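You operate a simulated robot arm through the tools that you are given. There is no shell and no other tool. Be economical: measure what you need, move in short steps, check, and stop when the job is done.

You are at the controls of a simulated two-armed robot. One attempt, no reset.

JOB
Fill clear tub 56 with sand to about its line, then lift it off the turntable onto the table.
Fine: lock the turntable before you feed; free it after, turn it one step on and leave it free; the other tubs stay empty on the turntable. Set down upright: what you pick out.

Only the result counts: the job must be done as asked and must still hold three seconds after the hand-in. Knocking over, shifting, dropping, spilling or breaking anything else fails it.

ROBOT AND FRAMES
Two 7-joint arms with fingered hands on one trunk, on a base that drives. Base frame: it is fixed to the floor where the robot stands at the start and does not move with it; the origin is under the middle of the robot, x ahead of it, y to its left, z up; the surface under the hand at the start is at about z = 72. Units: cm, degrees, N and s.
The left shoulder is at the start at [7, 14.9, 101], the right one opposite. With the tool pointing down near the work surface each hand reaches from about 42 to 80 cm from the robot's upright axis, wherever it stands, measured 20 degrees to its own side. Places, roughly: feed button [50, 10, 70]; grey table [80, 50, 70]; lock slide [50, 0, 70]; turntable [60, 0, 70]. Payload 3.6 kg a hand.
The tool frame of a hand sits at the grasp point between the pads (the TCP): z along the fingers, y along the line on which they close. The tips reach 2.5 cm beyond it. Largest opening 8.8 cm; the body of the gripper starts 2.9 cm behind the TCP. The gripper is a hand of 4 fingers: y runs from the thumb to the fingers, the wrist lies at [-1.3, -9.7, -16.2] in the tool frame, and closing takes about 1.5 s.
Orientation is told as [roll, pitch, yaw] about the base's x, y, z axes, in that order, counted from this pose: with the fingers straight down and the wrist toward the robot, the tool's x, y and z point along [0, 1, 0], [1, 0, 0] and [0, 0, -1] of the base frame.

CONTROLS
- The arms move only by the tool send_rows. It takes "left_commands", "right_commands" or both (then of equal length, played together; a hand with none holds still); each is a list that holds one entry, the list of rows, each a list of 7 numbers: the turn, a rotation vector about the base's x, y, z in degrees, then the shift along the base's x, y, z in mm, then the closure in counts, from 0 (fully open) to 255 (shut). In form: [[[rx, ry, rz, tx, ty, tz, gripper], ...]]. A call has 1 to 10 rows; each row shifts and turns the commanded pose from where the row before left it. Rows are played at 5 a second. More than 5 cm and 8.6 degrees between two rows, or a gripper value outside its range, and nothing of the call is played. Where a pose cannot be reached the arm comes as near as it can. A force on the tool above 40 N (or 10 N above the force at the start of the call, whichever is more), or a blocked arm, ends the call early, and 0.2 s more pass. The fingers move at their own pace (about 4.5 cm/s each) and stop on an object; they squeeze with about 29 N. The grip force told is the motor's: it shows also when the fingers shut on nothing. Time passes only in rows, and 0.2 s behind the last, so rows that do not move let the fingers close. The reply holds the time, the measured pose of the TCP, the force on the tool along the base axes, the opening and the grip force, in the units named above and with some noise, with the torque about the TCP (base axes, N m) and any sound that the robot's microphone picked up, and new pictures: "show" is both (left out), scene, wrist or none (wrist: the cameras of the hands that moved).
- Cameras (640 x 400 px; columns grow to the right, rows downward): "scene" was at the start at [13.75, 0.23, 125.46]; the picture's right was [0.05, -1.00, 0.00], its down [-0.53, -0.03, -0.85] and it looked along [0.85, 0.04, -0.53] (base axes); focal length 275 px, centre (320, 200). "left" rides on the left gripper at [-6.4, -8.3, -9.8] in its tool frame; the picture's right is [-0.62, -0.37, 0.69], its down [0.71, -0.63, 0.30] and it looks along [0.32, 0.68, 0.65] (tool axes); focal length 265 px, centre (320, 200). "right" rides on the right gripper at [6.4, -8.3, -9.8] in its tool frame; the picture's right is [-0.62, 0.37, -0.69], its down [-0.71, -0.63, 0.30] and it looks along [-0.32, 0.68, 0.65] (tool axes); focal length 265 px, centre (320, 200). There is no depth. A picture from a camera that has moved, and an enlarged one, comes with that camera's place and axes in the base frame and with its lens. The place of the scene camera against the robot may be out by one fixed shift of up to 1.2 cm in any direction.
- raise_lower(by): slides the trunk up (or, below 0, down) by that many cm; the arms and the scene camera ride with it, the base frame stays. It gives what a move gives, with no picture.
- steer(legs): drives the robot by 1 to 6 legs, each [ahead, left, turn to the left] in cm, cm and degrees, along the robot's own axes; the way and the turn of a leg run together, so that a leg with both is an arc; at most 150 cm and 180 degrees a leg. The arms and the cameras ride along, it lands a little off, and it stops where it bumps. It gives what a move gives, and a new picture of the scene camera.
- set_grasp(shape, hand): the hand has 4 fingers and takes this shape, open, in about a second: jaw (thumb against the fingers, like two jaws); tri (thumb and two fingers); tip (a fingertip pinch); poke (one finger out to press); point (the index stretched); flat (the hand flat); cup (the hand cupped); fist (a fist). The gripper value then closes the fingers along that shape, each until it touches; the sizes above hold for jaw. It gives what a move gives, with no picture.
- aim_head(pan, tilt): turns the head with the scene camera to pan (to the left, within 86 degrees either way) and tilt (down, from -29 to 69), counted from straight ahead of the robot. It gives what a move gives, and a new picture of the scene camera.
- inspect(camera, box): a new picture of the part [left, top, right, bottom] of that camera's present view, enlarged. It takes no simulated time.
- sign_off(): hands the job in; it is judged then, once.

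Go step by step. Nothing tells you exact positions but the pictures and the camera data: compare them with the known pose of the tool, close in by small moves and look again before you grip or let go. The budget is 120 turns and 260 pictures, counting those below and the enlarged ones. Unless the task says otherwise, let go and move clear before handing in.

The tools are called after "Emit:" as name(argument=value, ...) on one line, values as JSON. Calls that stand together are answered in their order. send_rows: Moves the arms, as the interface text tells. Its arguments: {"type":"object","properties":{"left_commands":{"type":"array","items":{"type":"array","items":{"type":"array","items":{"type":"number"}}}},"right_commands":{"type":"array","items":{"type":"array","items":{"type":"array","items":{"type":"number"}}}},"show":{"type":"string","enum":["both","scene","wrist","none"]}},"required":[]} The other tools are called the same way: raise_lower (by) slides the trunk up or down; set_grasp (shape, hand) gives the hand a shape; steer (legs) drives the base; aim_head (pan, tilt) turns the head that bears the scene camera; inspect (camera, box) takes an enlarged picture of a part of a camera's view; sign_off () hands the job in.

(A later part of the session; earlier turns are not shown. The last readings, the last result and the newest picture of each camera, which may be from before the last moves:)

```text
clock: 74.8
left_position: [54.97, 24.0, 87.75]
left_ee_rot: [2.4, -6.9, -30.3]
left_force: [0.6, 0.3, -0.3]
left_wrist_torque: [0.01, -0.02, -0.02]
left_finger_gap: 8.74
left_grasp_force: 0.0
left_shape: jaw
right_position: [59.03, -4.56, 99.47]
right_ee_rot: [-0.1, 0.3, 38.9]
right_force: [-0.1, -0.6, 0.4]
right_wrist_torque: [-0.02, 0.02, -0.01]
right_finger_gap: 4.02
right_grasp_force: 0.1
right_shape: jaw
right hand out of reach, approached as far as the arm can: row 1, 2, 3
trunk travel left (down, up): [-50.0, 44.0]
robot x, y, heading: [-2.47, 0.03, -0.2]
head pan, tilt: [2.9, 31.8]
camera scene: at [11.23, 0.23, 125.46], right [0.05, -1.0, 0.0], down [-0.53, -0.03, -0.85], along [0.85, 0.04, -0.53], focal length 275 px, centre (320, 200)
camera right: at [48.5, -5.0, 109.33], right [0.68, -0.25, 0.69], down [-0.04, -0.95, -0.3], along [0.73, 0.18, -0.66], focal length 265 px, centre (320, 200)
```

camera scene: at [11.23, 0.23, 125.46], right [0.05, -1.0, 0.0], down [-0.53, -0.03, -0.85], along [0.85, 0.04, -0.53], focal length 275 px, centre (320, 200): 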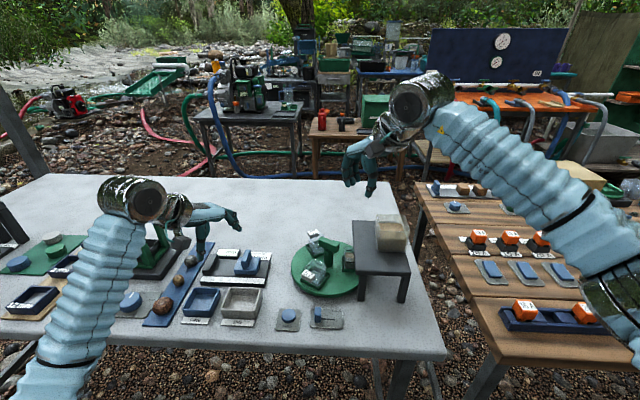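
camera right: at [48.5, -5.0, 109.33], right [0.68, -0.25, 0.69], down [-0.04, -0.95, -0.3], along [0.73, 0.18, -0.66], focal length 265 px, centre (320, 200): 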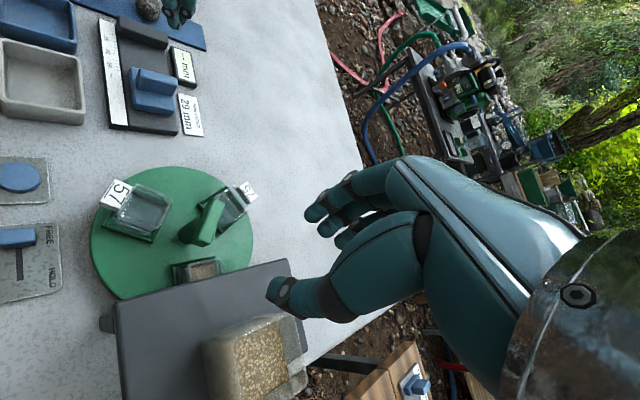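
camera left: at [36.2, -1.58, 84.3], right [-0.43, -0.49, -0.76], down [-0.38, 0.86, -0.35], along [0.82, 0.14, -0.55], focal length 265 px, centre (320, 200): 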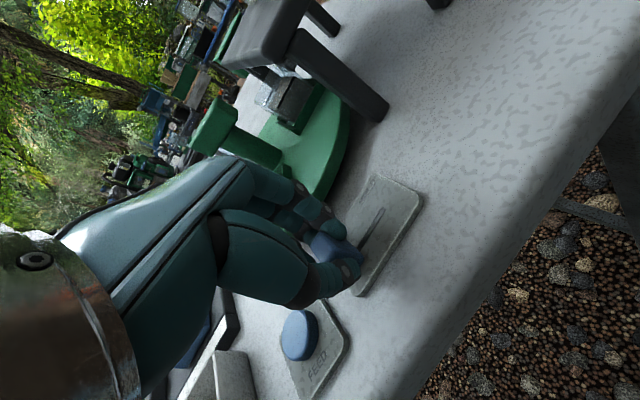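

The right hand tops out at yaw 39 here, so I'll do the turn in two grips: first across the bar (yaw -29→+31), then lengthwise over the bar (5 cm long, fits the hand) from -59→+1. I test the -59 end in the air.

Emit:
send_rows(right_commands=[[[0, 0, -8.5, 5, 12, 0, 140], [0, 0, -8.5, 5, 12, 0, 140], [0, 0, -8.5, 5, 12, 0, 140], [0, 0, -8.5, 5, 12, 0, 140], [0, 0, -8.5, 5, 9, 0, 140], [0, 0, -8.5, 0, 0, 0, 140], [0, 0, -8.5, 0, 0, 0, 140], [0, 0, -8.5, 0, 0, 0, 140], [0, 0, -8.5, 0, 0, 0, 140], [0, 0, -8.5, 0, 0, 0, 140]]], show="none")

Emit:
send_rows(right_commands=[[[0, 0, -8, 0, 0, 0, 140], [0, 0, -8, 0, 0, 0, 140], [0, 0, -8, 0, 0, 0, 140], [0, 0, -8, 0, 0, 0, 140], [0, 0, 0, 0, 0, 0, 140]]], show="none")

```text
clock: 77.0
left_position: [54.91, 24.0, 87.56]
left_ee_rot: [2.4, -6.9, -30.3]
left_force: [0.1, -0.1, -0.1]
left_wrist_torque: [-0.02, 0.0, 0.01]
left_finger_gap: 8.75
left_grasp_force: 0.1
left_shape: jaw
right_position: [61.65, 1.15, 99.49]
right_ee_rot: [0.0, 0.3, -46.3]
right_force: [0.4, 0.0, -0.2]
right_wrist_torque: [0.0, -0.05, 0.01]
right_finger_gap: 3.98
right_grasp_force: 0.1
right_shape: jaw
trunk travel left (down, up): [-50.0, 44.0]
robot x, y, heading: [-2.7, -0.22, 0.1]
head pan, tilt: [2.9, 31.8]
```

```text
clock: 77.5
left_position: [55.01, 23.83, 87.7]
left_ee_rot: [2.5, -6.8, -30.3]
left_force: [0.8, -0.1, 0.0]
left_wrist_torque: [-0.03, 0.0, -0.02]
left_finger_gap: 8.74
left_grasp_force: 0.1
left_shape: jaw
right_position: [64.15, -7.81, 100.64]
right_ee_rot: [2.1, 3.7, -63.7]
right_force: [0.3, 0.0, 0.4]
right_wrist_torque: [0.0, -0.03, 0.01]
right_finger_gap: 3.99
right_grasp_force: 0.0
right_shape: jaw
right hand out of reach, approached as far as the arm can: row 2
trunk travel left (down, up): [-50.0, 44.0]
robot x, y, heading: [-2.6, -0.18, 0.1]
head pan, tilt: [2.9, 31.8]
stopped in row 2 (right hand): the arm was blocked; the commanded pose is now the measured one
```

The right hand's range here is about -50…+38. That suffices: across the bar first, then lengthwise starting from about -45. I'll go back to yaw -29 over the bar.

Emit:
send_rows(right_commands=[[[0, 0, 4, -4, 15, 0, 140], [0, 0, 6, -6, 25, 0, 140], [0, -3, 8, -6, 25, 0, 140], [-2, 0, 8, -5, 14, -10, 140], [0, 0, 8, -5, 10, 0, 140], [0, 0, 0, 0, 0, -15, 140], [0, 0, 0, 0, 0, 0, 140]]], show="both")

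Emit:
inspect(camera="right", box=[40, 160, 320, 400])

```text
clock: 79.1
left_position: [54.9, 24.04, 87.74]
left_ee_rot: [2.4, -6.9, -30.3]
left_force: [0.0, 0.0, 0.5]
left_wrist_torque: [0.04, -0.03, -0.03]
left_finger_gap: 8.79
left_grasp_force: 0.2
left_shape: jaw
right_position: [61.39, 1.46, 98.11]
right_ee_rot: [2.9, 0.2, -29.4]
right_force: [0.5, -0.2, 0.2]
right_wrist_torque: [0.01, 0.02, -0.02]
right_finger_gap: 3.97
right_grasp_force: 0.2
right_shape: jaw
trunk travel left (down, up): [-50.0, 44.0]
robot x, y, heading: [-2.67, 0.11, 0.1]
head pan, tilt: [2.9, 31.8]
camera scene: at [11.21, 0.29, 125.46], right [0.05, -1.0, 0.0], down [-0.53, -0.03, -0.85], along [0.85, 0.04, -0.53], focal length 275 px, centre (320, 200)
camera right: at [57.02, 10.61, 108.28], right [0.0, -0.75, 0.66], down [-0.89, -0.3, -0.34], along [0.45, -0.59, -0.67], focal length 265 px, centre (320, 200)
```

scene: 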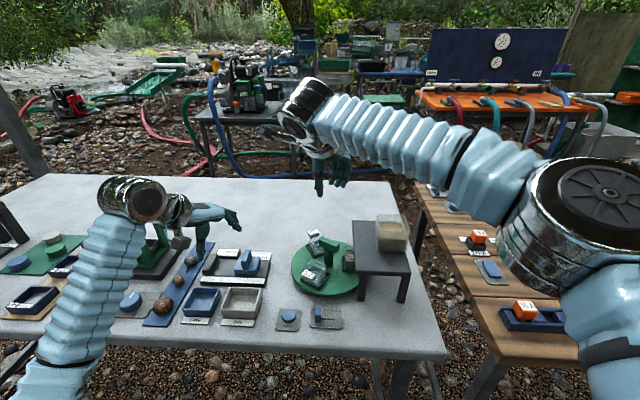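
right: 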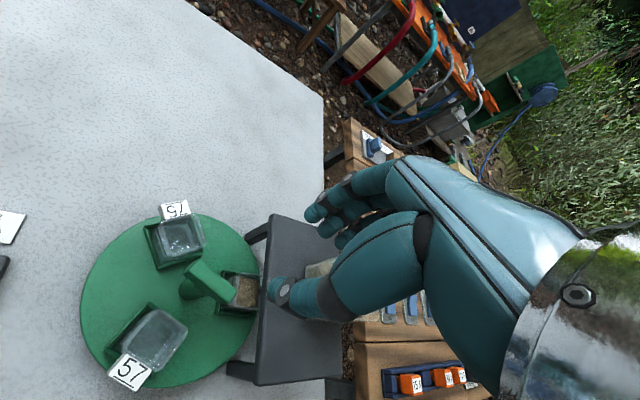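

```text
1.67 times, centred on (180, 280) of right
camera zoom: at [57.02, 10.61, 108.28], right [0.0, -0.75, 0.66], down [-0.89, -0.3, -0.34], along [0.45, -0.59, -0.67], focal length 442 px, centre (553, 67)
```

zoom: 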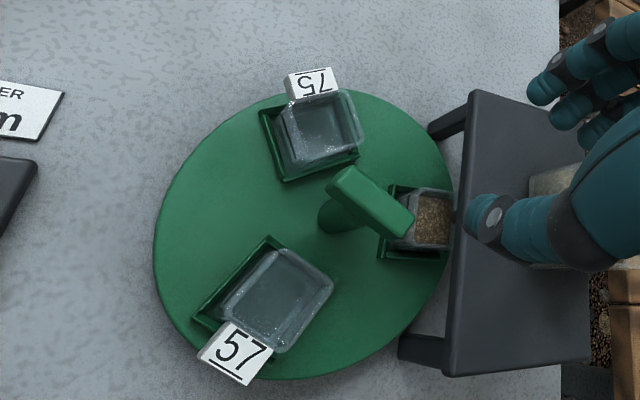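

Bar and tubs are where I left them; 56 has sand, the others are empty. I descend on the bar (across) as before.

Emit:
send_rows(right_commands=[[[-2.9, 0, 0, 1, -4, -30, 140], [0, 0, 0, 0, 0, -40, 140], [0, 0, 0, 0, 0, -40, 140], [0, 0, 0, 0, 0, -35, 140], [0, 0, 0, 0, 0, -26, 140], [0, 0, 0, 0, 0, 0, 140], [0, 0, 0, 0, 0, 0, 200], [0, 0, 0, 0, 0, 0, 255], [0, 0, 0, 0, 0, 0, 255], [0, 0, 0, 0, 0, 0, 255]]], show="wrist")

```text
clock: 81.3
left_position: [54.87, 24.02, 87.72]
left_ee_rot: [2.5, -6.9, -30.2]
left_force: [0.2, -0.7, -0.3]
left_wrist_torque: [0.0, -0.02, 0.02]
left_finger_gap: 8.76
left_grasp_force: 0.2
left_shape: jaw
right_position: [61.37, 1.11, 80.9]
right_ee_rot: [0.3, -1.2, -29.4]
right_force: [0.7, -0.1, -1.8]
right_wrist_torque: [0.06, 0.02, 0.03]
right_finger_gap: 1.6
right_grasp_force: 29.7
right_shape: jaw
trunk travel left (down, up): [-50.0, 44.0]
robot x, y, heading: [-2.21, 0.06, 0.1]
head pan, tilt: [2.9, 31.8]
camera right: at [57.15, 10.7, 90.6], right [0.0, -0.72, 0.7], down [-0.89, -0.32, -0.32], along [0.45, -0.62, -0.64], focal length 265 px, centre (320, 200)
```

right: 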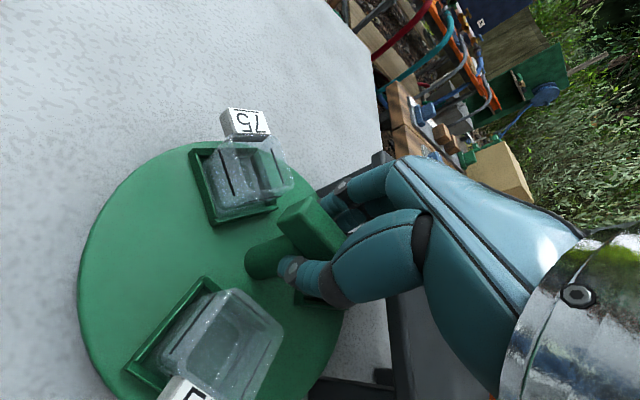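

Gripped. Turning counter-clockwise smoothly by 50°.

Emit:
send_rows(right_commands=[[[0, 0, 4, 0, 0, 0, 255], [0, 0, 5, 0, 0, 0, 255], [0, 0, 5, 0, 0, 0, 255], [0, 0, 5, 0, 0, 0, 255], [0, 0, 5, 0, 0, 0, 255], [0, 0, 6, 0, 0, 0, 255], [0, 0, 5, 0, 0, 0, 255], [0, 0, 5, 0, 0, 0, 255], [0, 0, 5, 0, 0, 0, 255], [0, 0, 5, 0, 0, 0, 255]]], show="none")

Emit:
send_rows(right_commands=[[[0, 0, 5, 0, 0, 0, 255], [0, 0, 5, 0, 0, 0, 255], [0, 0, 4, 0, 0, 0, 255], [0, 0, 0, 0, 0, 0, 255]]], show="wrist")

```text
clock: 83.5
left_position: [54.89, 23.92, 87.68]
left_ee_rot: [2.5, -7.0, -30.3]
left_force: [0.1, -0.2, -1.0]
left_wrist_torque: [0.0, 0.01, 0.01]
left_finger_gap: 8.75
left_grasp_force: 0.0
left_shape: jaw
right_position: [61.63, 0.97, 80.99]
right_ee_rot: [0.3, -1.2, 20.7]
right_force: [-3.9, -7.5, -3.4]
right_wrist_torque: [-0.11, 0.11, -0.01]
right_finger_gap: 1.58
right_grasp_force: 28.9
right_shape: jaw
trunk travel left (down, up): [-50.0, 44.0]
robot x, y, heading: [-3.02, -0.23, -0.1]
head pan, tilt: [2.9, 31.8]
```

```text
clock: 84.5
left_position: [54.93, 23.92, 87.72]
left_ee_rot: [2.5, -7.0, -30.3]
left_force: [-0.3, -0.2, -0.2]
left_wrist_torque: [0.0, 0.0, 0.02]
left_finger_gap: 8.8
left_grasp_force: 0.1
left_shape: jaw
right_position: [61.5, 0.96, 80.98]
right_ee_rot: [0.4, -1.2, 34.7]
right_force: [-1.5, -9.3, -3.4]
right_wrist_torque: [-0.18, 0.08, -0.02]
right_finger_gap: 1.55
right_grasp_force: 28.3
right_shape: jaw
trunk travel left (down, up): [-50.0, 44.0]
robot x, y, heading: [-2.41, -0.02, 0.0]
head pan, tilt: [2.9, 31.8]
camera right: at [50.89, 1.18, 90.61], right [0.65, -0.31, 0.7], down [-0.11, -0.94, -0.32], along [0.76, 0.13, -0.64], focal length 265 px, centre (320, 200)
```

right: 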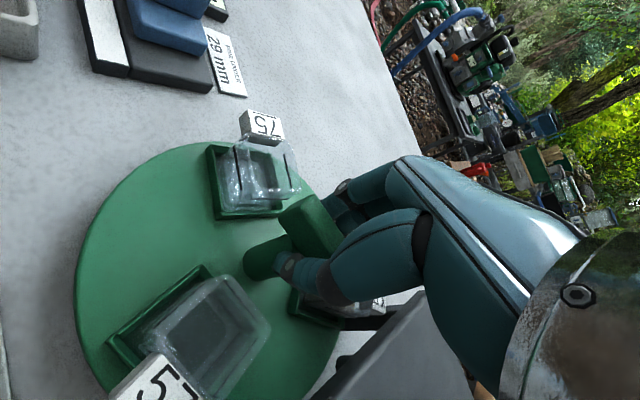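

Turned 64°. Now I release, lift, rotate the hand to -45° and open it for the lengthwise grip.

Emit:
send_rows(right_commands=[[[0, 0, 0, 0, 0, 0, 190], [0, 0, 0, 0, 0, 0, 150], [0, 0, 0, 0, 0, 0, 140], [0, 0, 0, 0, 0, 15, 140], [0, 0, 0, 0, 0, 40, 140], [0, 0, 0, 0, 0, 45, 100], [0, 0, -8, 0, 0, 0, 50], [0, 0, -8, 0, 0, 0, 50], [0, 0, -8, 0, 0, 0, 50], [0, 0, -8, 0, 0, 0, 50]]], show="none")

Emit:
send_rows(right_commands=[[[0, 0, -8, 0, 0, 0, 50], [0, 0, -8, 0, 0, 0, 50], [0, 0, -8, 0, 0, 0, 50], [0, 0, -8, 0, 0, 0, 50], [0, 0, -8, 0, 0, 0, 50], [0, 0, -7, 0, 0, 0, 50], [0, 0, 0, 0, 0, 0, 50]]], show="wrist")

Emit:
inspect(camera="right", box=[40, 160, 320, 400])

Emit:
inspect(camera="scene", box=[270, 200, 400, 320])

```text
clock: 86.7
left_position: [55.03, 23.91, 87.73]
left_ee_rot: [2.5, -6.9, -30.3]
left_force: [0.6, 0.4, -0.1]
left_wrist_torque: [0.03, -0.01, 0.01]
left_finger_gap: 8.77
left_grasp_force: 0.0
left_shape: jaw
right_position: [61.62, 1.2, 91.02]
right_ee_rot: [0.4, -1.2, 2.5]
right_force: [0.0, 0.0, 0.2]
right_wrist_torque: [-0.02, 0.02, -0.01]
right_finger_gap: 7.05
right_grasp_force: 0.1
right_shape: jaw
trunk travel left (down, up): [-50.0, 44.0]
robot x, y, heading: [-2.39, -0.12, 0.1]
head pan, tilt: [2.9, 31.8]
```

```text
clock: 88.3
left_position: [54.89, 23.92, 87.91]
left_ee_rot: [2.6, -6.8, -30.2]
left_force: [0.2, -1.1, -1.2]
left_wrist_torque: [0.03, -0.02, -0.01]
left_finger_gap: 8.78
left_grasp_force: 0.0
left_shape: jaw
right_position: [61.51, 1.08, 90.92]
right_ee_rot: [0.5, -1.2, -44.6]
right_force: [-0.7, -1.1, -0.3]
right_wrist_torque: [0.01, -0.02, -0.02]
right_finger_gap: 7.03
right_grasp_force: 0.0
right_shape: jaw
trunk travel left (down, up): [-50.0, 44.0]
robot x, y, heading: [-2.66, -0.33, 0.1]
head pan, tilt: [2.9, 31.8]
camera right: at [59.88, 11.39, 100.67], right [-0.19, -0.69, 0.7], down [-0.94, -0.07, -0.32], along [0.27, -0.72, -0.64], focal length 265 px, centre (320, 200)
```

right: 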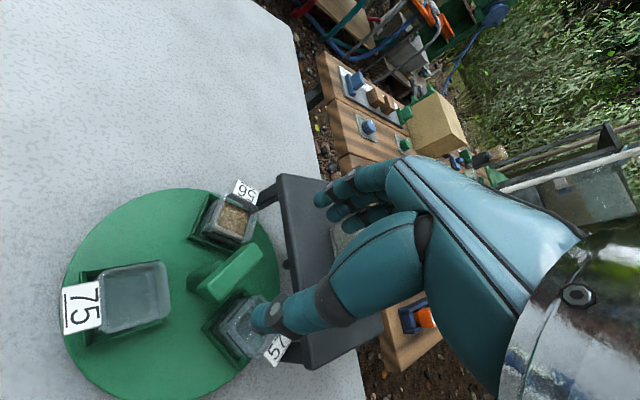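

```text
1.67 times, centred on (180, 280) of right
camera zoom: at [59.88, 11.39, 100.67], right [-0.19, -0.69, 0.7], down [-0.94, -0.07, -0.32], along [0.27, -0.72, -0.64], focal length 442 px, centre (553, 67)
```

zoom: 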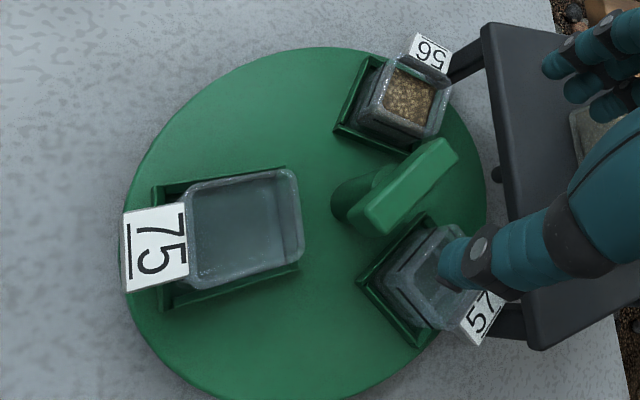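

```text
3.33 times, centred on (335, 260) of scene
camera zoom: at [11.24, 0.17, 125.46], right [0.05, -1.0, 0.0], down [-0.53, -0.03, -0.85], along [0.85, 0.04, -0.53], focal length 918 px, centre (270, 0)
```

zoom: 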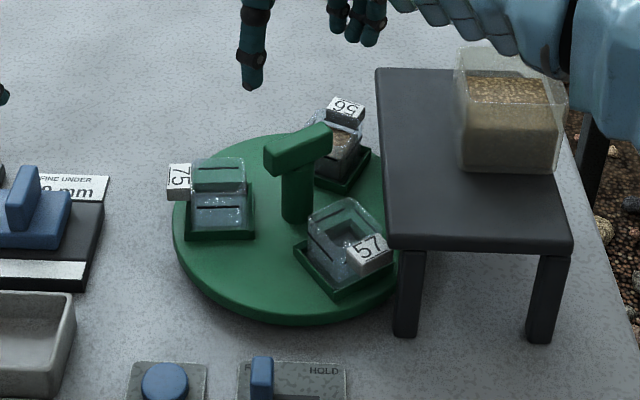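

Everything is in order: 56 at the back right with sand, 57 front, 75 left, bar at -55°. I descend lengthwise over the bar.

Emit:
send_rows(right_commands=[[[0, 1, -2, 0, 0, -30, 50], [0, 0, -1, 0, 0, -30, 50], [0, 0, 0, 0, 0, -20, 50], [0, 0, 0, 0, 0, -10, 50], [0, 0, 0, 0, 0, -5, 50], [0, 0, 0, 0, 0, 0, 50]]], show="wrist")

Emit:
inspect(camera="right", box=[120, 130, 400, 370])

Emit:
inspect(camera="scene", box=[270, 200, 400, 320])

```text
clock: 89.7
left_position: [54.97, 23.97, 87.67]
left_ee_rot: [2.6, -6.9, -30.2]
left_force: [0.1, -0.3, -0.6]
left_wrist_torque: [0.03, -0.01, -0.01]
left_finger_gap: 8.79
left_grasp_force: 0.0
left_shape: jaw
right_position: [61.45, 1.03, 81.51]
right_ee_rot: [-0.4, -0.5, -47.5]
right_force: [-0.3, 0.0, -0.4]
right_wrist_torque: [-0.03, -0.02, -0.01]
right_finger_gap: 7.05
right_grasp_force: 0.0
right_shape: jaw
trunk travel left (down, up): [-50.0, 44.0]
robot x, y, heading: [-2.46, 0.11, -0.2]
head pan, tilt: [2.9, 31.8]
camera right: at [60.59, 11.48, 91.16], right [-0.21, -0.68, 0.7], down [-0.95, -0.02, -0.3], along [0.22, -0.73, -0.65], focal length 265 px, centre (320, 200)
```

right: 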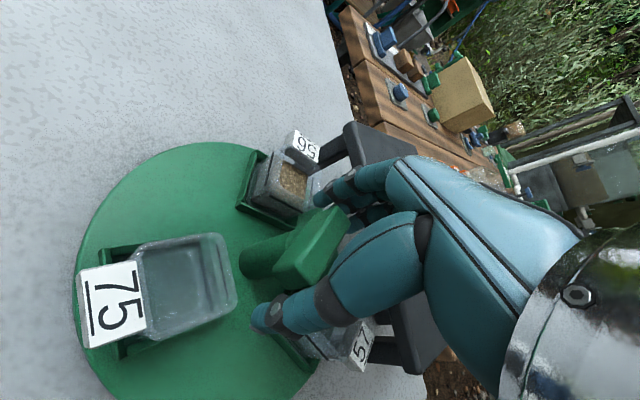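

```text
1.67 times, centred on (260, 250) of right
camera zoom: at [60.59, 11.48, 91.16], right [-0.21, -0.68, 0.7], down [-0.95, -0.02, -0.3], along [0.22, -0.73, -0.65], focal length 442 px, centre (420, 117)
```

zoom: 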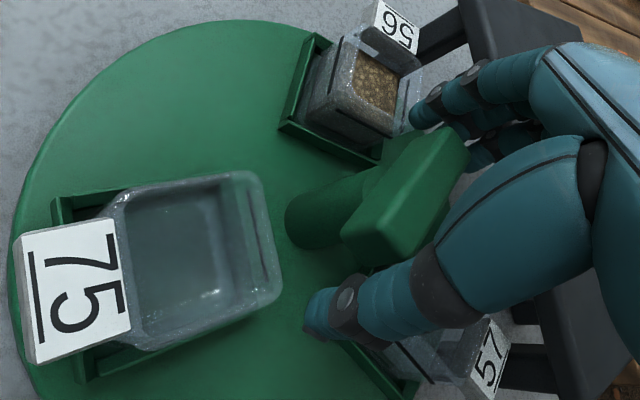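

```text
3.33 times, centred on (335, 260) of scene
camera zoom: at [11.26, 0.24, 125.46], right [0.05, -1.0, 0.0], down [-0.53, -0.03, -0.85], along [0.85, 0.04, -0.53], focal length 918 px, centre (270, 0)
```

zoom: 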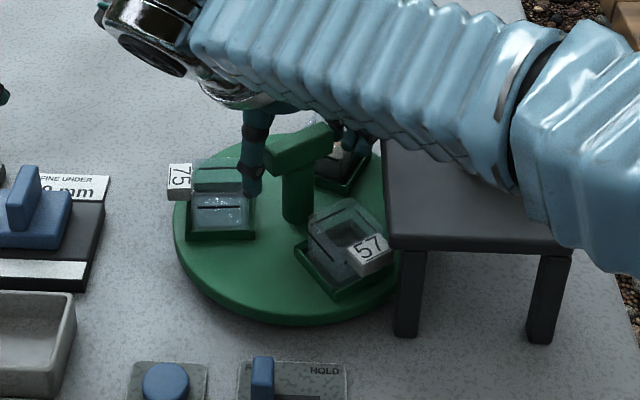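

Bar lies between thumb and fingers. I lower 4 mm and close.

Emit:
send_rows(right_commands=[[[0, 0, 0, 0, 0, -4, 60], [0, 0, 0, 0, 0, 0, 120], [0, 0, 0, 0, 0, 0, 200], [0, 0, 0, 0, 0, 0, 255], [0, 0, 0, 0, 0, 0, 255], [0, 0, 0, 0, 0, 0, 255]]], show="wrist")

Emit:
inspect(camera="right", box=[120, 130, 400, 370])

```text
clock: 91.1
left_position: [55.0, 24.13, 87.61]
left_ee_rot: [2.4, -6.9, -30.2]
left_force: [-0.1, -0.5, 0.3]
left_wrist_torque: [0.02, -0.01, 0.0]
left_finger_gap: 8.75
left_grasp_force: 0.0
left_shape: jaw
right_position: [61.46, 1.32, 80.84]
right_ee_rot: [-0.6, -0.2, -47.2]
right_force: [-6.3, 10.9, -12.9]
right_wrist_torque: [0.24, 0.07, 0.02]
right_finger_gap: 3.53
right_grasp_force: 29.3
right_shape: jaw
trunk travel left (down, up): [-50.0, 44.0]
robot x, y, heading: [-2.71, -0.34, -0.3]
head pan, tilt: [2.9, 31.8]
camera right: at [60.48, 11.82, 90.56], right [-0.2, -0.68, 0.7], down [-0.95, -0.03, -0.3], along [0.22, -0.73, -0.65], focal length 265 px, centre (320, 200)
```

right: 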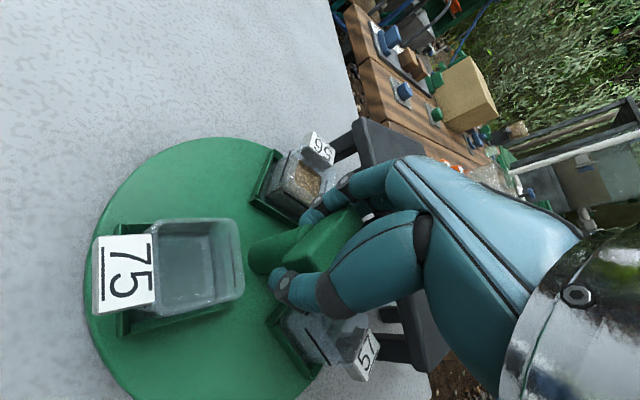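

```text
1.67 times, centred on (260, 250) of right
camera zoom: at [60.48, 11.82, 90.56], right [-0.2, -0.68, 0.7], down [-0.95, -0.03, -0.3], along [0.22, -0.73, -0.65], focal length 442 px, centre (420, 117)
```

zoom: 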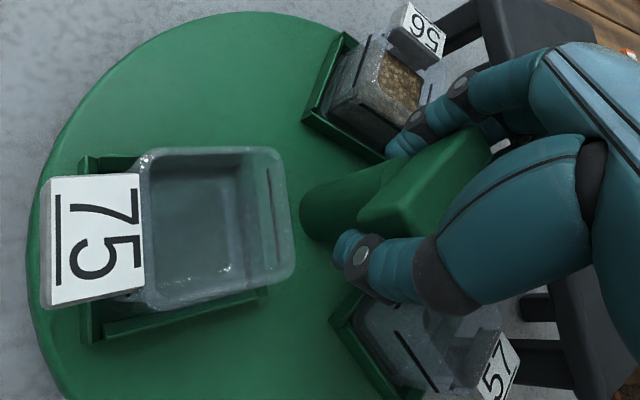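

The lengthwise close slipped to the wrong side of the bar (it pushes clockwise). I'll open, lift and look at where the bar stands.

Emit:
send_rows(right_commands=[[[0, 0, 0, 0, 0, 0, 160], [0, 0, 0, 0, 0, 0, 100], [0, 0, 0, 0, 0, 0, 40], [0, 0, 0, 0, 0, 0, 40], [0, 0, 0, 0, 0, 15, 40], [0, 0, 0, 0, 0, 45, 40], [0, 0, 0, 0, 0, 45, 40], [0, 0, 0, 0, 0, 0, 40]]], show="wrist")

Emit:
inspect(camera="right", box=[40, 160, 320, 400])

```text
clock: 92.9
left_position: [54.95, 24.01, 87.58]
left_ee_rot: [2.5, -6.9, -30.3]
left_force: [0.2, -0.3, -0.6]
left_wrist_torque: [-0.05, 0.01, -0.02]
left_finger_gap: 8.75
left_grasp_force: 0.1
left_shape: jaw
right_position: [61.56, 1.11, 91.68]
right_ee_rot: [-0.4, -0.3, -47.4]
right_force: [-0.5, -0.3, -0.2]
right_wrist_torque: [0.0, -0.01, -0.02]
right_finger_gap: 7.4
right_grasp_force: 0.1
right_shape: jaw
trunk travel left (down, up): [-50.0, 44.0]
robot x, y, heading: [-2.75, 0.48, 0.1]
head pan, tilt: [2.9, 31.8]
camera right: at [60.64, 11.54, 101.34], right [-0.21, -0.68, 0.7], down [-0.95, -0.02, -0.3], along [0.22, -0.73, -0.65], focal length 265 px, centre (320, 200)
```

right: 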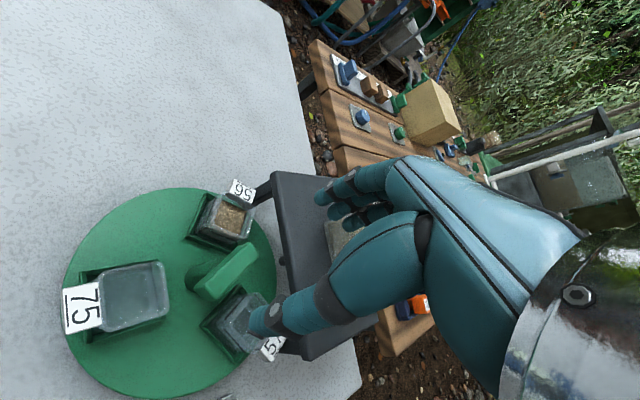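

```text
1.67 times, centred on (180, 280) of right
camera zoom: at [60.64, 11.54, 101.34], right [-0.21, -0.68, 0.7], down [-0.95, -0.02, -0.3], along [0.22, -0.73, -0.65], focal length 442 px, centre (553, 67)
```

zoom: 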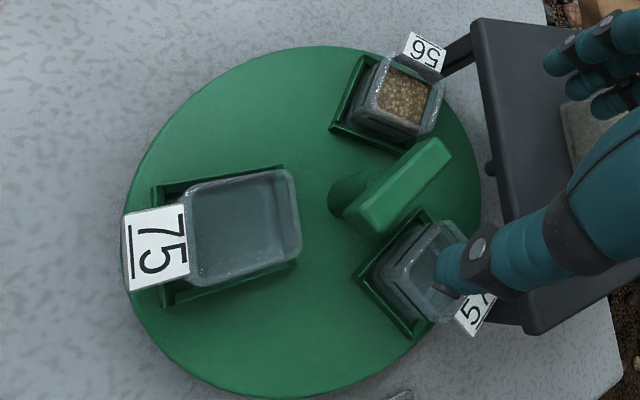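

The bar is still at about -57°, with the tubs unchanged. I'll push the bar's rear end round with one finger instead (poke shape) and later fine-align with an aligned lengthwise grip.

Emit:
set_grasp(hand="right", shape="poke")

Emit:
send_rows(right_commands=[[[0, 0, 7, -7, -7, 0, 0], [0, 0, 7, -7, -7, 0, 0], [0, 0, 7, -7, -6, 0, 0], [0, 0, 6, 0, 0, -20, 0], [0, 0, 0, 0, 0, -10, 0], [0, 0, 0, 0, 0, 0, 0]]], show="wrist")

Emit:
inspect(camera="right", box=[120, 130, 400, 370])

Emit:
inspect(camera="scene", box=[290, 210, 390, 310])

```text
clock: 93.8
left_position: [54.98, 23.96, 87.72]
left_ee_rot: [2.6, -7.0, -30.3]
left_force: [0.0, -0.7, 0.4]
left_wrist_torque: [0.0, -0.04, -0.03]
left_finger_gap: 8.77
left_grasp_force: 0.1
left_shape: jaw
right_position: [61.66, 1.02, 91.61]
right_ee_rot: [-0.4, -0.6, -47.4]
right_force: [-0.2, -1.2, 0.0]
right_wrist_torque: [0.0, 0.0, -0.01]
right_finger_gap: 0.0
right_grasp_force: 0.2
right_shape: poke
trunk travel left (down, up): [-50.0, 44.0]
robot x, y, heading: [-2.66, -0.42, 0.1]
head pan, tilt: [2.9, 31.8]
```

```text
clock: 95.2
left_position: [54.85, 23.96, 87.72]
left_ee_rot: [2.5, -6.9, -30.3]
left_force: [0.2, -0.4, 0.0]
left_wrist_torque: [0.0, 0.0, 0.0]
left_finger_gap: 8.79
left_grasp_force: 0.1
left_shape: jaw
right_position: [59.42, -0.94, 88.62]
right_ee_rot: [-0.2, -0.5, -20.3]
right_force: [-0.6, 0.8, 0.5]
right_wrist_torque: [0.0, 0.0, 0.02]
right_finger_gap: 0.0
right_grasp_force: 0.1
right_shape: poke
trunk travel left (down, up): [-50.0, 44.0]
robot x, y, heading: [-2.45, -0.04, 0.0]
head pan, tilt: [2.9, 31.8]
camera right: at [53.7, 7.9, 98.29], right [0.13, -0.7, 0.7], down [-0.84, -0.45, -0.31], along [0.53, -0.55, -0.65], focal length 265 px, centre (320, 200)
```

right: 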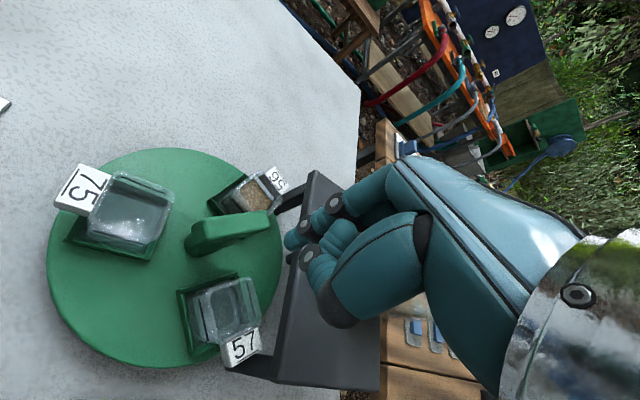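

```text
1.67 times, centred on (260, 250) of right
camera zoom: at [53.7, 7.9, 98.29], right [0.13, -0.7, 0.7], down [-0.84, -0.45, -0.31], along [0.53, -0.55, -0.65], focal length 442 px, centre (420, 117)
```

zoom: 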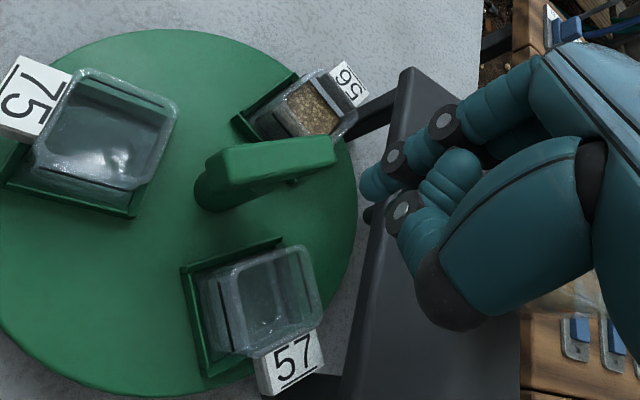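

```text
4.00 times, centred on (340, 260) of scene
camera zoom: at [11.23, 0.19, 125.46], right [0.05, -1.0, 0.0], down [-0.53, -0.03, -0.85], along [0.85, 0.04, -0.53], focal length 1102 px, centre (240, -40)
```

zoom: 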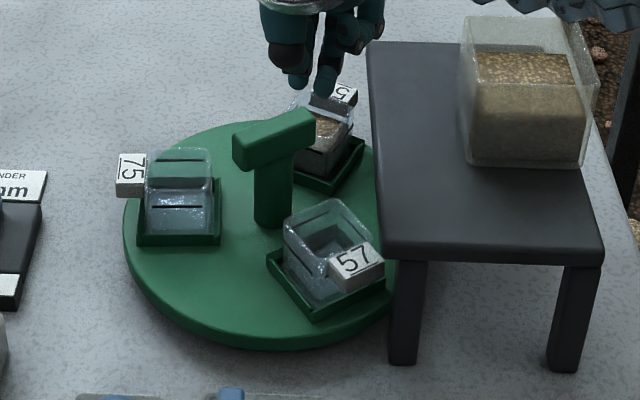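

The finger hovers beside the bar on the side to push from, about 1 cm clear. I lower it to bar height.

Emit:
send_rows(right_commands=[[[0, 0, 0, 0, -4, -20, 0], [0, 0, 0, 0, 0, -20, 0], [0, 0, 0, 0, 0, -14, 0], [0, 0, 0, 0, 0, 0, 0]]], show="wrist")

Emit:
inspect(camera="right", box=[160, 150, 360, 310])

Emit:
inspect(camera="scene", box=[310, 220, 370, 280])

```text
clock: 96.2
left_position: [54.89, 24.08, 87.64]
left_ee_rot: [2.5, -6.9, -30.2]
left_force: [-0.4, 0.0, 0.9]
left_wrist_torque: [0.02, 0.02, -0.02]
left_finger_gap: 8.74
left_grasp_force: 0.0
left_shape: jaw
right_position: [59.47, -1.42, 83.1]
right_ee_rot: [-0.2, -0.5, -20.4]
right_force: [-1.0, 0.1, -0.2]
right_wrist_torque: [-0.03, 0.0, -0.02]
right_finger_gap: 0.0
right_grasp_force: 0.1
right_shape: poke
trunk travel left (down, up): [-50.0, 44.0]
robot x, y, heading: [-2.89, -0.11, -0.2]
head pan, tilt: [2.9, 31.8]
camera right: at [53.79, 7.5, 92.86], right [0.13, -0.7, 0.7], down [-0.84, -0.45, -0.31], along [0.53, -0.55, -0.65], focal length 265 px, centre (320, 200)
```

right: 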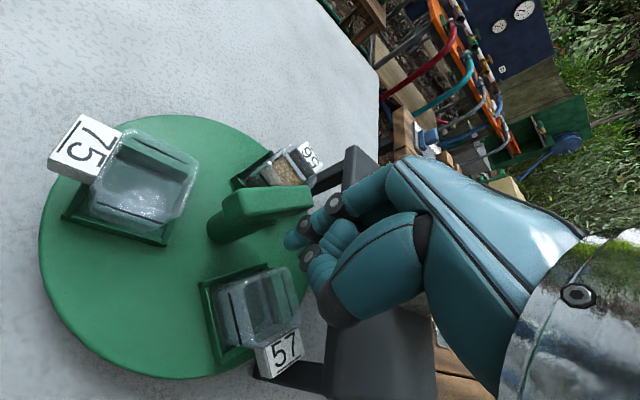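

```text
2.50 times, centred on (260, 230) of right
camera zoom: at [53.79, 7.5, 92.86], right [0.13, -0.7, 0.7], down [-0.84, -0.45, -0.31], along [0.53, -0.55, -0.65], focal length 664 px, centre (470, 125)
```

zoom: 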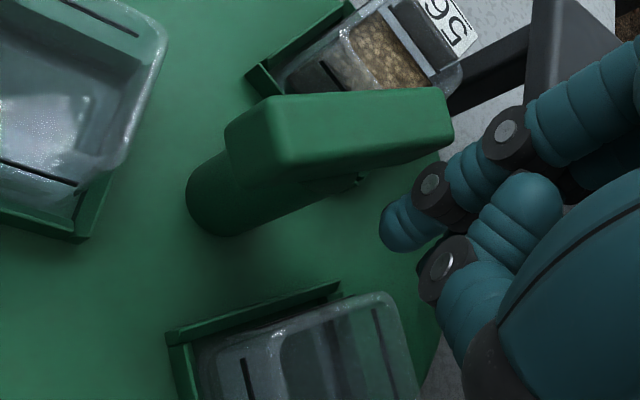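

```text
6.67 times, centred on (340, 250) of scene
camera zoom: at [11.23, 0.23, 125.46], right [0.05, -1.0, 0.0], down [-0.53, -0.03, -0.85], along [0.85, 0.04, -0.53], focal length 1836 px, centre (187, -133)
```

zoom: 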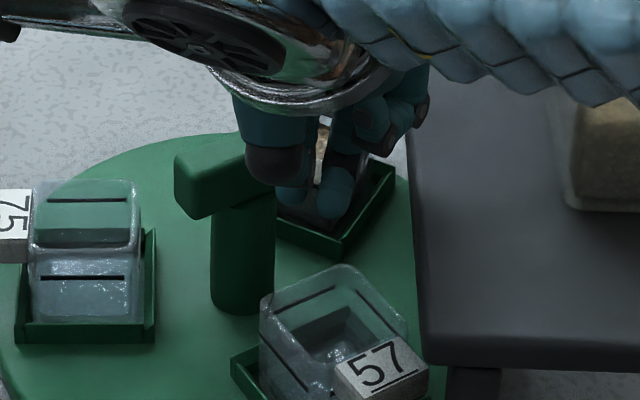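

The finger is on the correct side near the bar's end. I push it round in an arc about the hub by about 35°.

Emit:
send_rows(right_commands=[[[0, 0, 0, 0, 5, 0, 0], [0, 0, 0, 0, 4.5, 0, 0], [0, 0, 0, 4, -1, 0, 0], [0, 0, 0, 4.3, -0.4, 0, 0], [0, 0, 0, 4.3, 0.4, 0, 0], [0, 0, 0, 4.1, 1.1, 0, 0], [0, 0, 0, 3.9, 1.8, 0, 0], [0, 0, 0, 0, 0, 0, 0]]], show="wrist")

Emit:
inspect(camera="right", box=[160, 150, 360, 310])

Emit:
inspect(camera="scene", box=[280, 210, 380, 310])

```text
clock: 98.0
left_position: [55.03, 23.78, 87.73]
left_ee_rot: [2.6, -6.9, -30.3]
left_force: [0.8, -0.2, -0.4]
left_wrist_torque: [0.01, -0.01, 0.0]
left_finger_gap: 8.78
left_grasp_force: 0.0
left_shape: jaw
right_position: [61.78, -0.58, 83.16]
right_ee_rot: [-0.1, -0.6, -20.5]
right_force: [10.7, -11.1, 3.3]
right_wrist_torque: [-0.22, -0.23, -0.13]
right_finger_gap: 0.03
right_grasp_force: 0.1
right_shape: poke
trunk travel left (down, up): [-50.0, 44.0]
robot x, y, heading: [-2.7, 0.09, -0.0]
head pan, tilt: [2.9, 31.8]
camera right: at [56.1, 8.36, 92.95], right [0.12, -0.71, 0.7], down [-0.84, -0.45, -0.31], along [0.53, -0.55, -0.65], focal length 265 px, centre (320, 200)
```

right: 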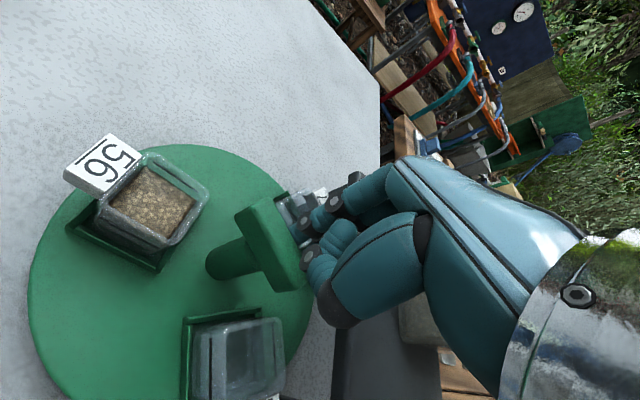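

```text
2.50 times, centred on (260, 230) of right
camera zoom: at [56.1, 8.36, 92.95], right [0.12, -0.71, 0.7], down [-0.84, -0.45, -0.31], along [0.53, -0.55, -0.65], focal length 664 px, centre (470, 125)
```

zoom: 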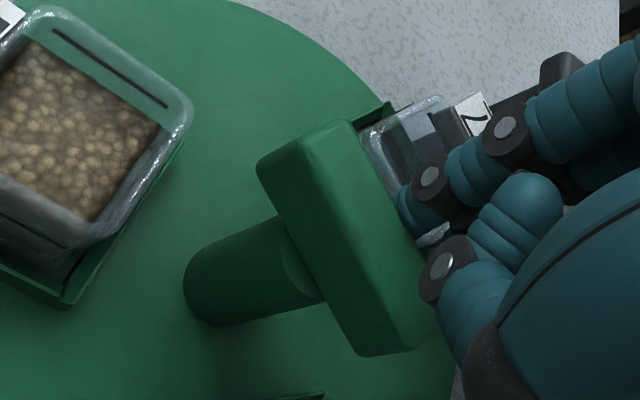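

```text
4.00 times, centred on (330, 260) of scene
camera zoom: at [11.42, 0.01, 125.44], right [0.05, -1.0, 0.0], down [-0.53, -0.03, -0.85], along [0.85, 0.04, -0.53], focal length 1102 px, centre (280, -40)
```

zoom: 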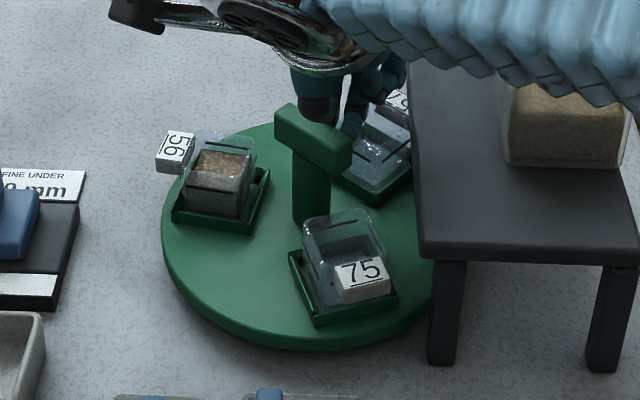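

The free disc coasted farther than intended: 56 is now at about 74°, all tubs still seated. I need 44° clockwise to reach exactly one step (56 at 30°); the left hand can take that lengthwise. First the right hand backs off and leaves.

Emit:
send_rows(right_commands=[[[0, 0, 0, 3, -4, 0, 0], [0, 0, 0, 2, -2, 15, 0], [0, 0, 0, 0, 0, 40, 0], [0, 0, 0, 0, 0, 45, 0], [0, 0, 0, -10, -20, 40, 0], [0, 0, 0, -20, -45, 0, 0], [0, 0, 0, -20, -45, 0, 0], [0, 0, 0, -25, -42, 0, 0], [0, 0, 0, -25, -42, 0, 0], [0, 0, 0, -25, -42, 0, 0]]], show="none")

Emit:
inspect(camera="scene", box=[280, 210, 380, 310])

```text
clock: 100.2
left_position: [54.72, 23.92, 87.75]
left_ee_rot: [2.5, -7.0, -30.3]
left_force: [-0.4, -0.9, 0.6]
left_wrist_torque: [-0.01, 0.01, 0.01]
left_finger_gap: 8.77
left_grasp_force: 0.1
left_shape: jaw
right_position: [49.32, -24.5, 97.21]
right_ee_rot: [-0.3, -0.6, -20.3]
right_force: [-0.5, 0.8, 0.7]
right_wrist_torque: [0.0, -0.05, 0.01]
right_finger_gap: 0.01
right_grasp_force: 0.1
right_shape: poke
trunk travel left (down, up): [-50.0, 44.0]
robot x, y, heading: [-2.53, 0.02, 0.2]
head pan, tilt: [2.9, 31.8]
```

```text
4.00 times, centred on (330, 260) of scene
camera zoom: at [11.06, 0.08, 125.49], right [0.05, -1.0, 0.0], down [-0.53, -0.03, -0.85], along [0.85, 0.04, -0.53], focal length 1102 px, centre (280, -40)
```

zoom: 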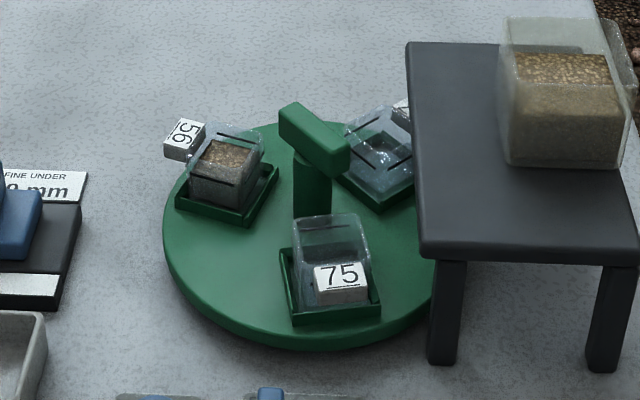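

The disc drifted back to roughly 56 at 60°, still with everything seated. I bring the left hand (jaw) over the hub, levelled, to measure and take the bar.

Emit:
send_rows(left_commands=[[[1.3, 7.3, 0, 0, 0, 30, 0], [0, 0, 7.5, 8, -28, 25, 0], [0, 0, 7.5, 8, -28, 20, 0], [0, 0, 7.5, 8, -29, 0, 0], [0, 0, 7.5, 8, -29, 0, 40], [0, 0, 7.5, 8, -29, 0, 40], [0, 0, 7.5, 9, -29, 0, 40], [0, 0, 7.5, 9, -29, 0, 40], [0, 0, 7.5, 9, -28, 0, 40], [0, 0, 0, 0, 0, 0, 40]]], show="both")

Emit:
inspect(camera="left", box=[320, 160, 600, 400])

```text
clock: 102.4
left_position: [61.7, 1.25, 95.18]
left_ee_rot: [-0.1, 0.1, 29.9]
left_force: [-0.3, 0.5, 1.2]
left_wrist_torque: [-0.03, -0.01, 0.02]
left_finger_gap: 7.42
left_grasp_force: 0.1
left_shape: jaw
right_position: [49.45, -24.29, 97.25]
right_ee_rot: [-0.4, -0.5, -20.4]
right_force: [0.0, 0.0, 0.0]
right_wrist_torque: [0.0, -0.02, 0.0]
right_finger_gap: 0.03
right_grasp_force: 0.0
right_shape: poke
trunk travel left (down, up): [-50.0, 44.0]
robot x, y, heading: [-2.69, 0.11, -0.0]
head pan, tilt: [2.9, 31.8]
camera scene: at [11.26, 0.4, 125.46], right [0.05, -1.0, 0.0], down [-0.53, -0.03, -0.85], along [0.85, 0.04, -0.53], focal length 275 px, centre (320, 200)
camera left: at [57.64, -8.48, 105.02], right [-0.01, -0.72, -0.69], down [-0.9, 0.3, -0.31], along [0.43, 0.62, -0.66], focal length 265 px, centre (320, 200)
```

scene: 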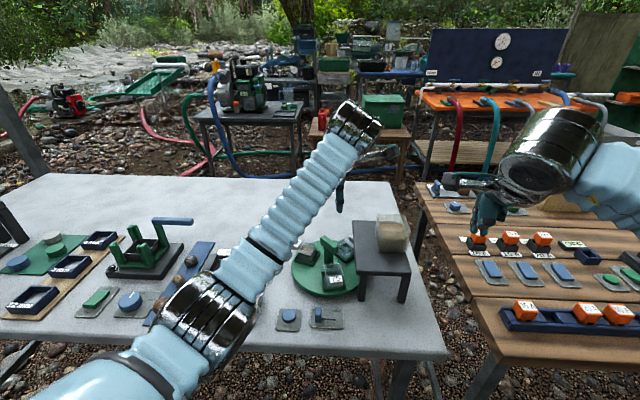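
left: 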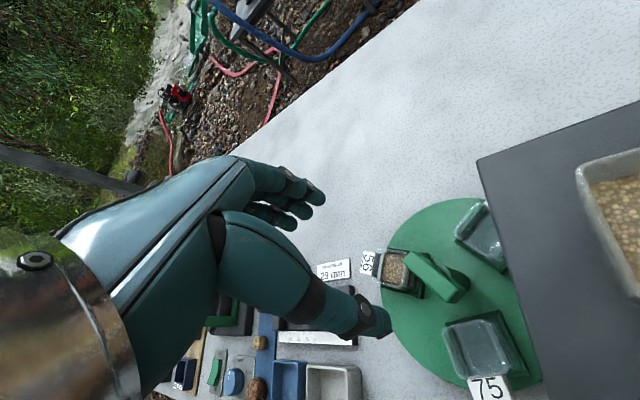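

```text
1.67 times, centred on (460, 280) of left
camera zoom: at [57.64, -8.48, 105.02], right [-0.01, -0.72, -0.69], down [-0.9, 0.3, -0.31], along [0.43, 0.62, -0.66], focal length 442 px, centre (87, 67)
```

zoom: 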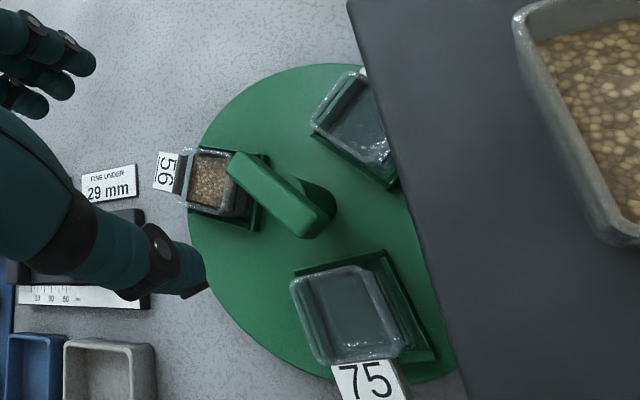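

Bar lies at about 41°, 56 at about 71°. I turn the left hand to 41° and descend lengthwise over the bar.

Emit:
send_rows(left_commands=[[[0, 0, 5.5, -2, -2, -30, 40], [0, 0, 5.5, 0, 0, -35, 40], [0, 0, 0, 0, 0, -35, 40], [0, 0, 0, 0, 0, -25, 40], [0, 0, 0, 0, 0, -10, 40], [0, 0, 0, 0, 0, 0, 40]]], show="wrist")

Emit:
inspect(camera="left", box=[260, 130, 540, 370])

```text
clock: 104.0
left_position: [63.23, 5.8, 82.16]
left_ee_rot: [0.4, -1.6, 45.2]
left_force: [0.0, 0.0, -0.3]
left_wrist_torque: [0.0, -0.01, -0.02]
left_finger_gap: 7.41
left_grasp_force: 0.0
left_shape: jaw
right_position: [49.52, -24.32, 97.25]
right_ee_rot: [-0.4, -0.5, -20.2]
right_force: [0.1, -0.1, 0.5]
right_wrist_torque: [-0.01, -0.01, 0.0]
right_finger_gap: 0.0
right_grasp_force: 0.0
right_shape: poke
trunk travel left (down, up): [-50.0, 44.0]
robot x, y, heading: [-2.47, 0.09, -0.3]
head pan, tilt: [2.9, 31.8]
stopped in row 6 (left hand): the arm was blocked; the commanded pose is now the measured one
camera left: at [61.7, -4.87, 91.59], right [0.19, -0.68, -0.71], down [-0.95, 0.06, -0.32], along [0.26, 0.73, -0.63], focal length 265 px, centre (320, 200)
```

left: 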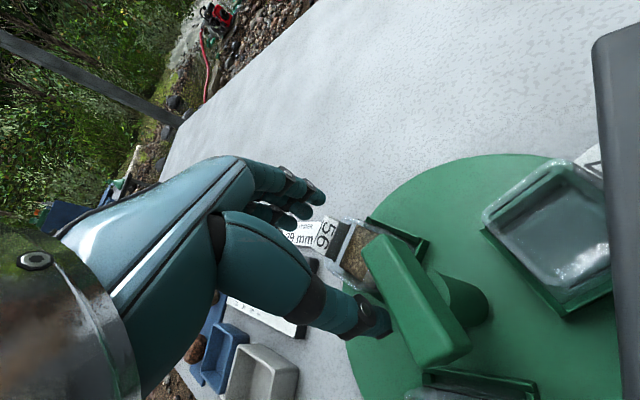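

```text
1.67 times, centred on (400, 250) of left
camera zoom: at [61.7, -4.87, 91.59], right [0.19, -0.68, -0.71], down [-0.95, 0.06, -0.32], along [0.26, 0.73, -0.63], focal length 442 px, centre (187, 117)
```

zoom: 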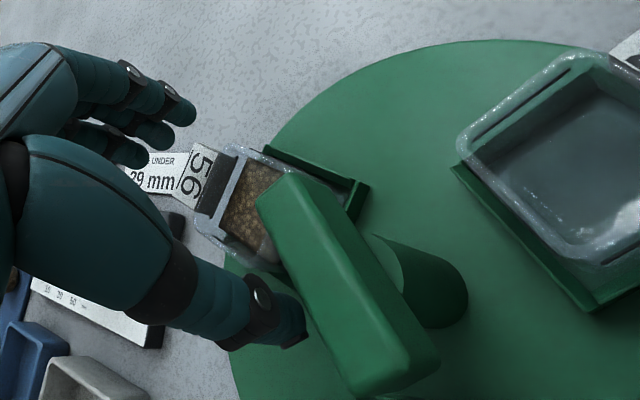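

The arm hit its limit and drifted toward tub 56 without touching. I go straight up at once and reduce the yaw.

Emit:
send_rows(left_commands=[[[0, 0, 0, 0, 0, 20, 40], [0, 0, 0, 0, 0, 30, 40], [0, 0, -5, 0, 0, 40, 40], [0, 0, -6, -5, -10, 30, 40], [0, 0, -6, -6, -15, 0, 40], [0, 0, -6, -6, -20, 0, 40], [0, 0, 0, 0, 0, 0, 40]]], show="none")

Emit:
inspect(camera="left", box=[320, 160, 600, 400])

```text
clock: 105.8
left_position: [63.25, 7.26, 94.09]
left_ee_rot: [2.1, -3.0, 27.8]
left_force: [0.7, -0.3, 0.1]
left_wrist_torque: [0.01, -0.01, 0.01]
left_finger_gap: 7.43
left_grasp_force: 0.0
left_shape: jaw
right_position: [49.51, -24.42, 97.17]
right_ee_rot: [-0.4, -0.5, -20.2]
right_force: [0.9, 0.2, -0.1]
right_wrist_torque: [-0.01, 0.01, 0.01]
right_finger_gap: 0.0
right_grasp_force: 0.1
right_shape: poke
trunk travel left (down, up): [-50.0, 44.0]
robot x, y, heading: [-2.56, 0.27, -0.0]
head pan, tilt: [2.9, 31.8]
stopped in row 7 (left hand): the arm was blocked; the commanded pose is now the measured one
```

```text
1.67 times, centred on (460, 280) of left
camera zoom: at [58.59, -2.87, 103.09], right [-0.02, -0.68, -0.73], down [-0.88, 0.36, -0.31], along [0.47, 0.64, -0.6], focal length 442 px, centre (87, 67)
```

zoom: 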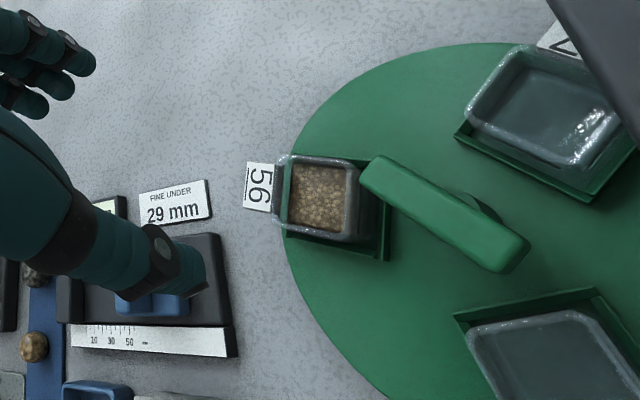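

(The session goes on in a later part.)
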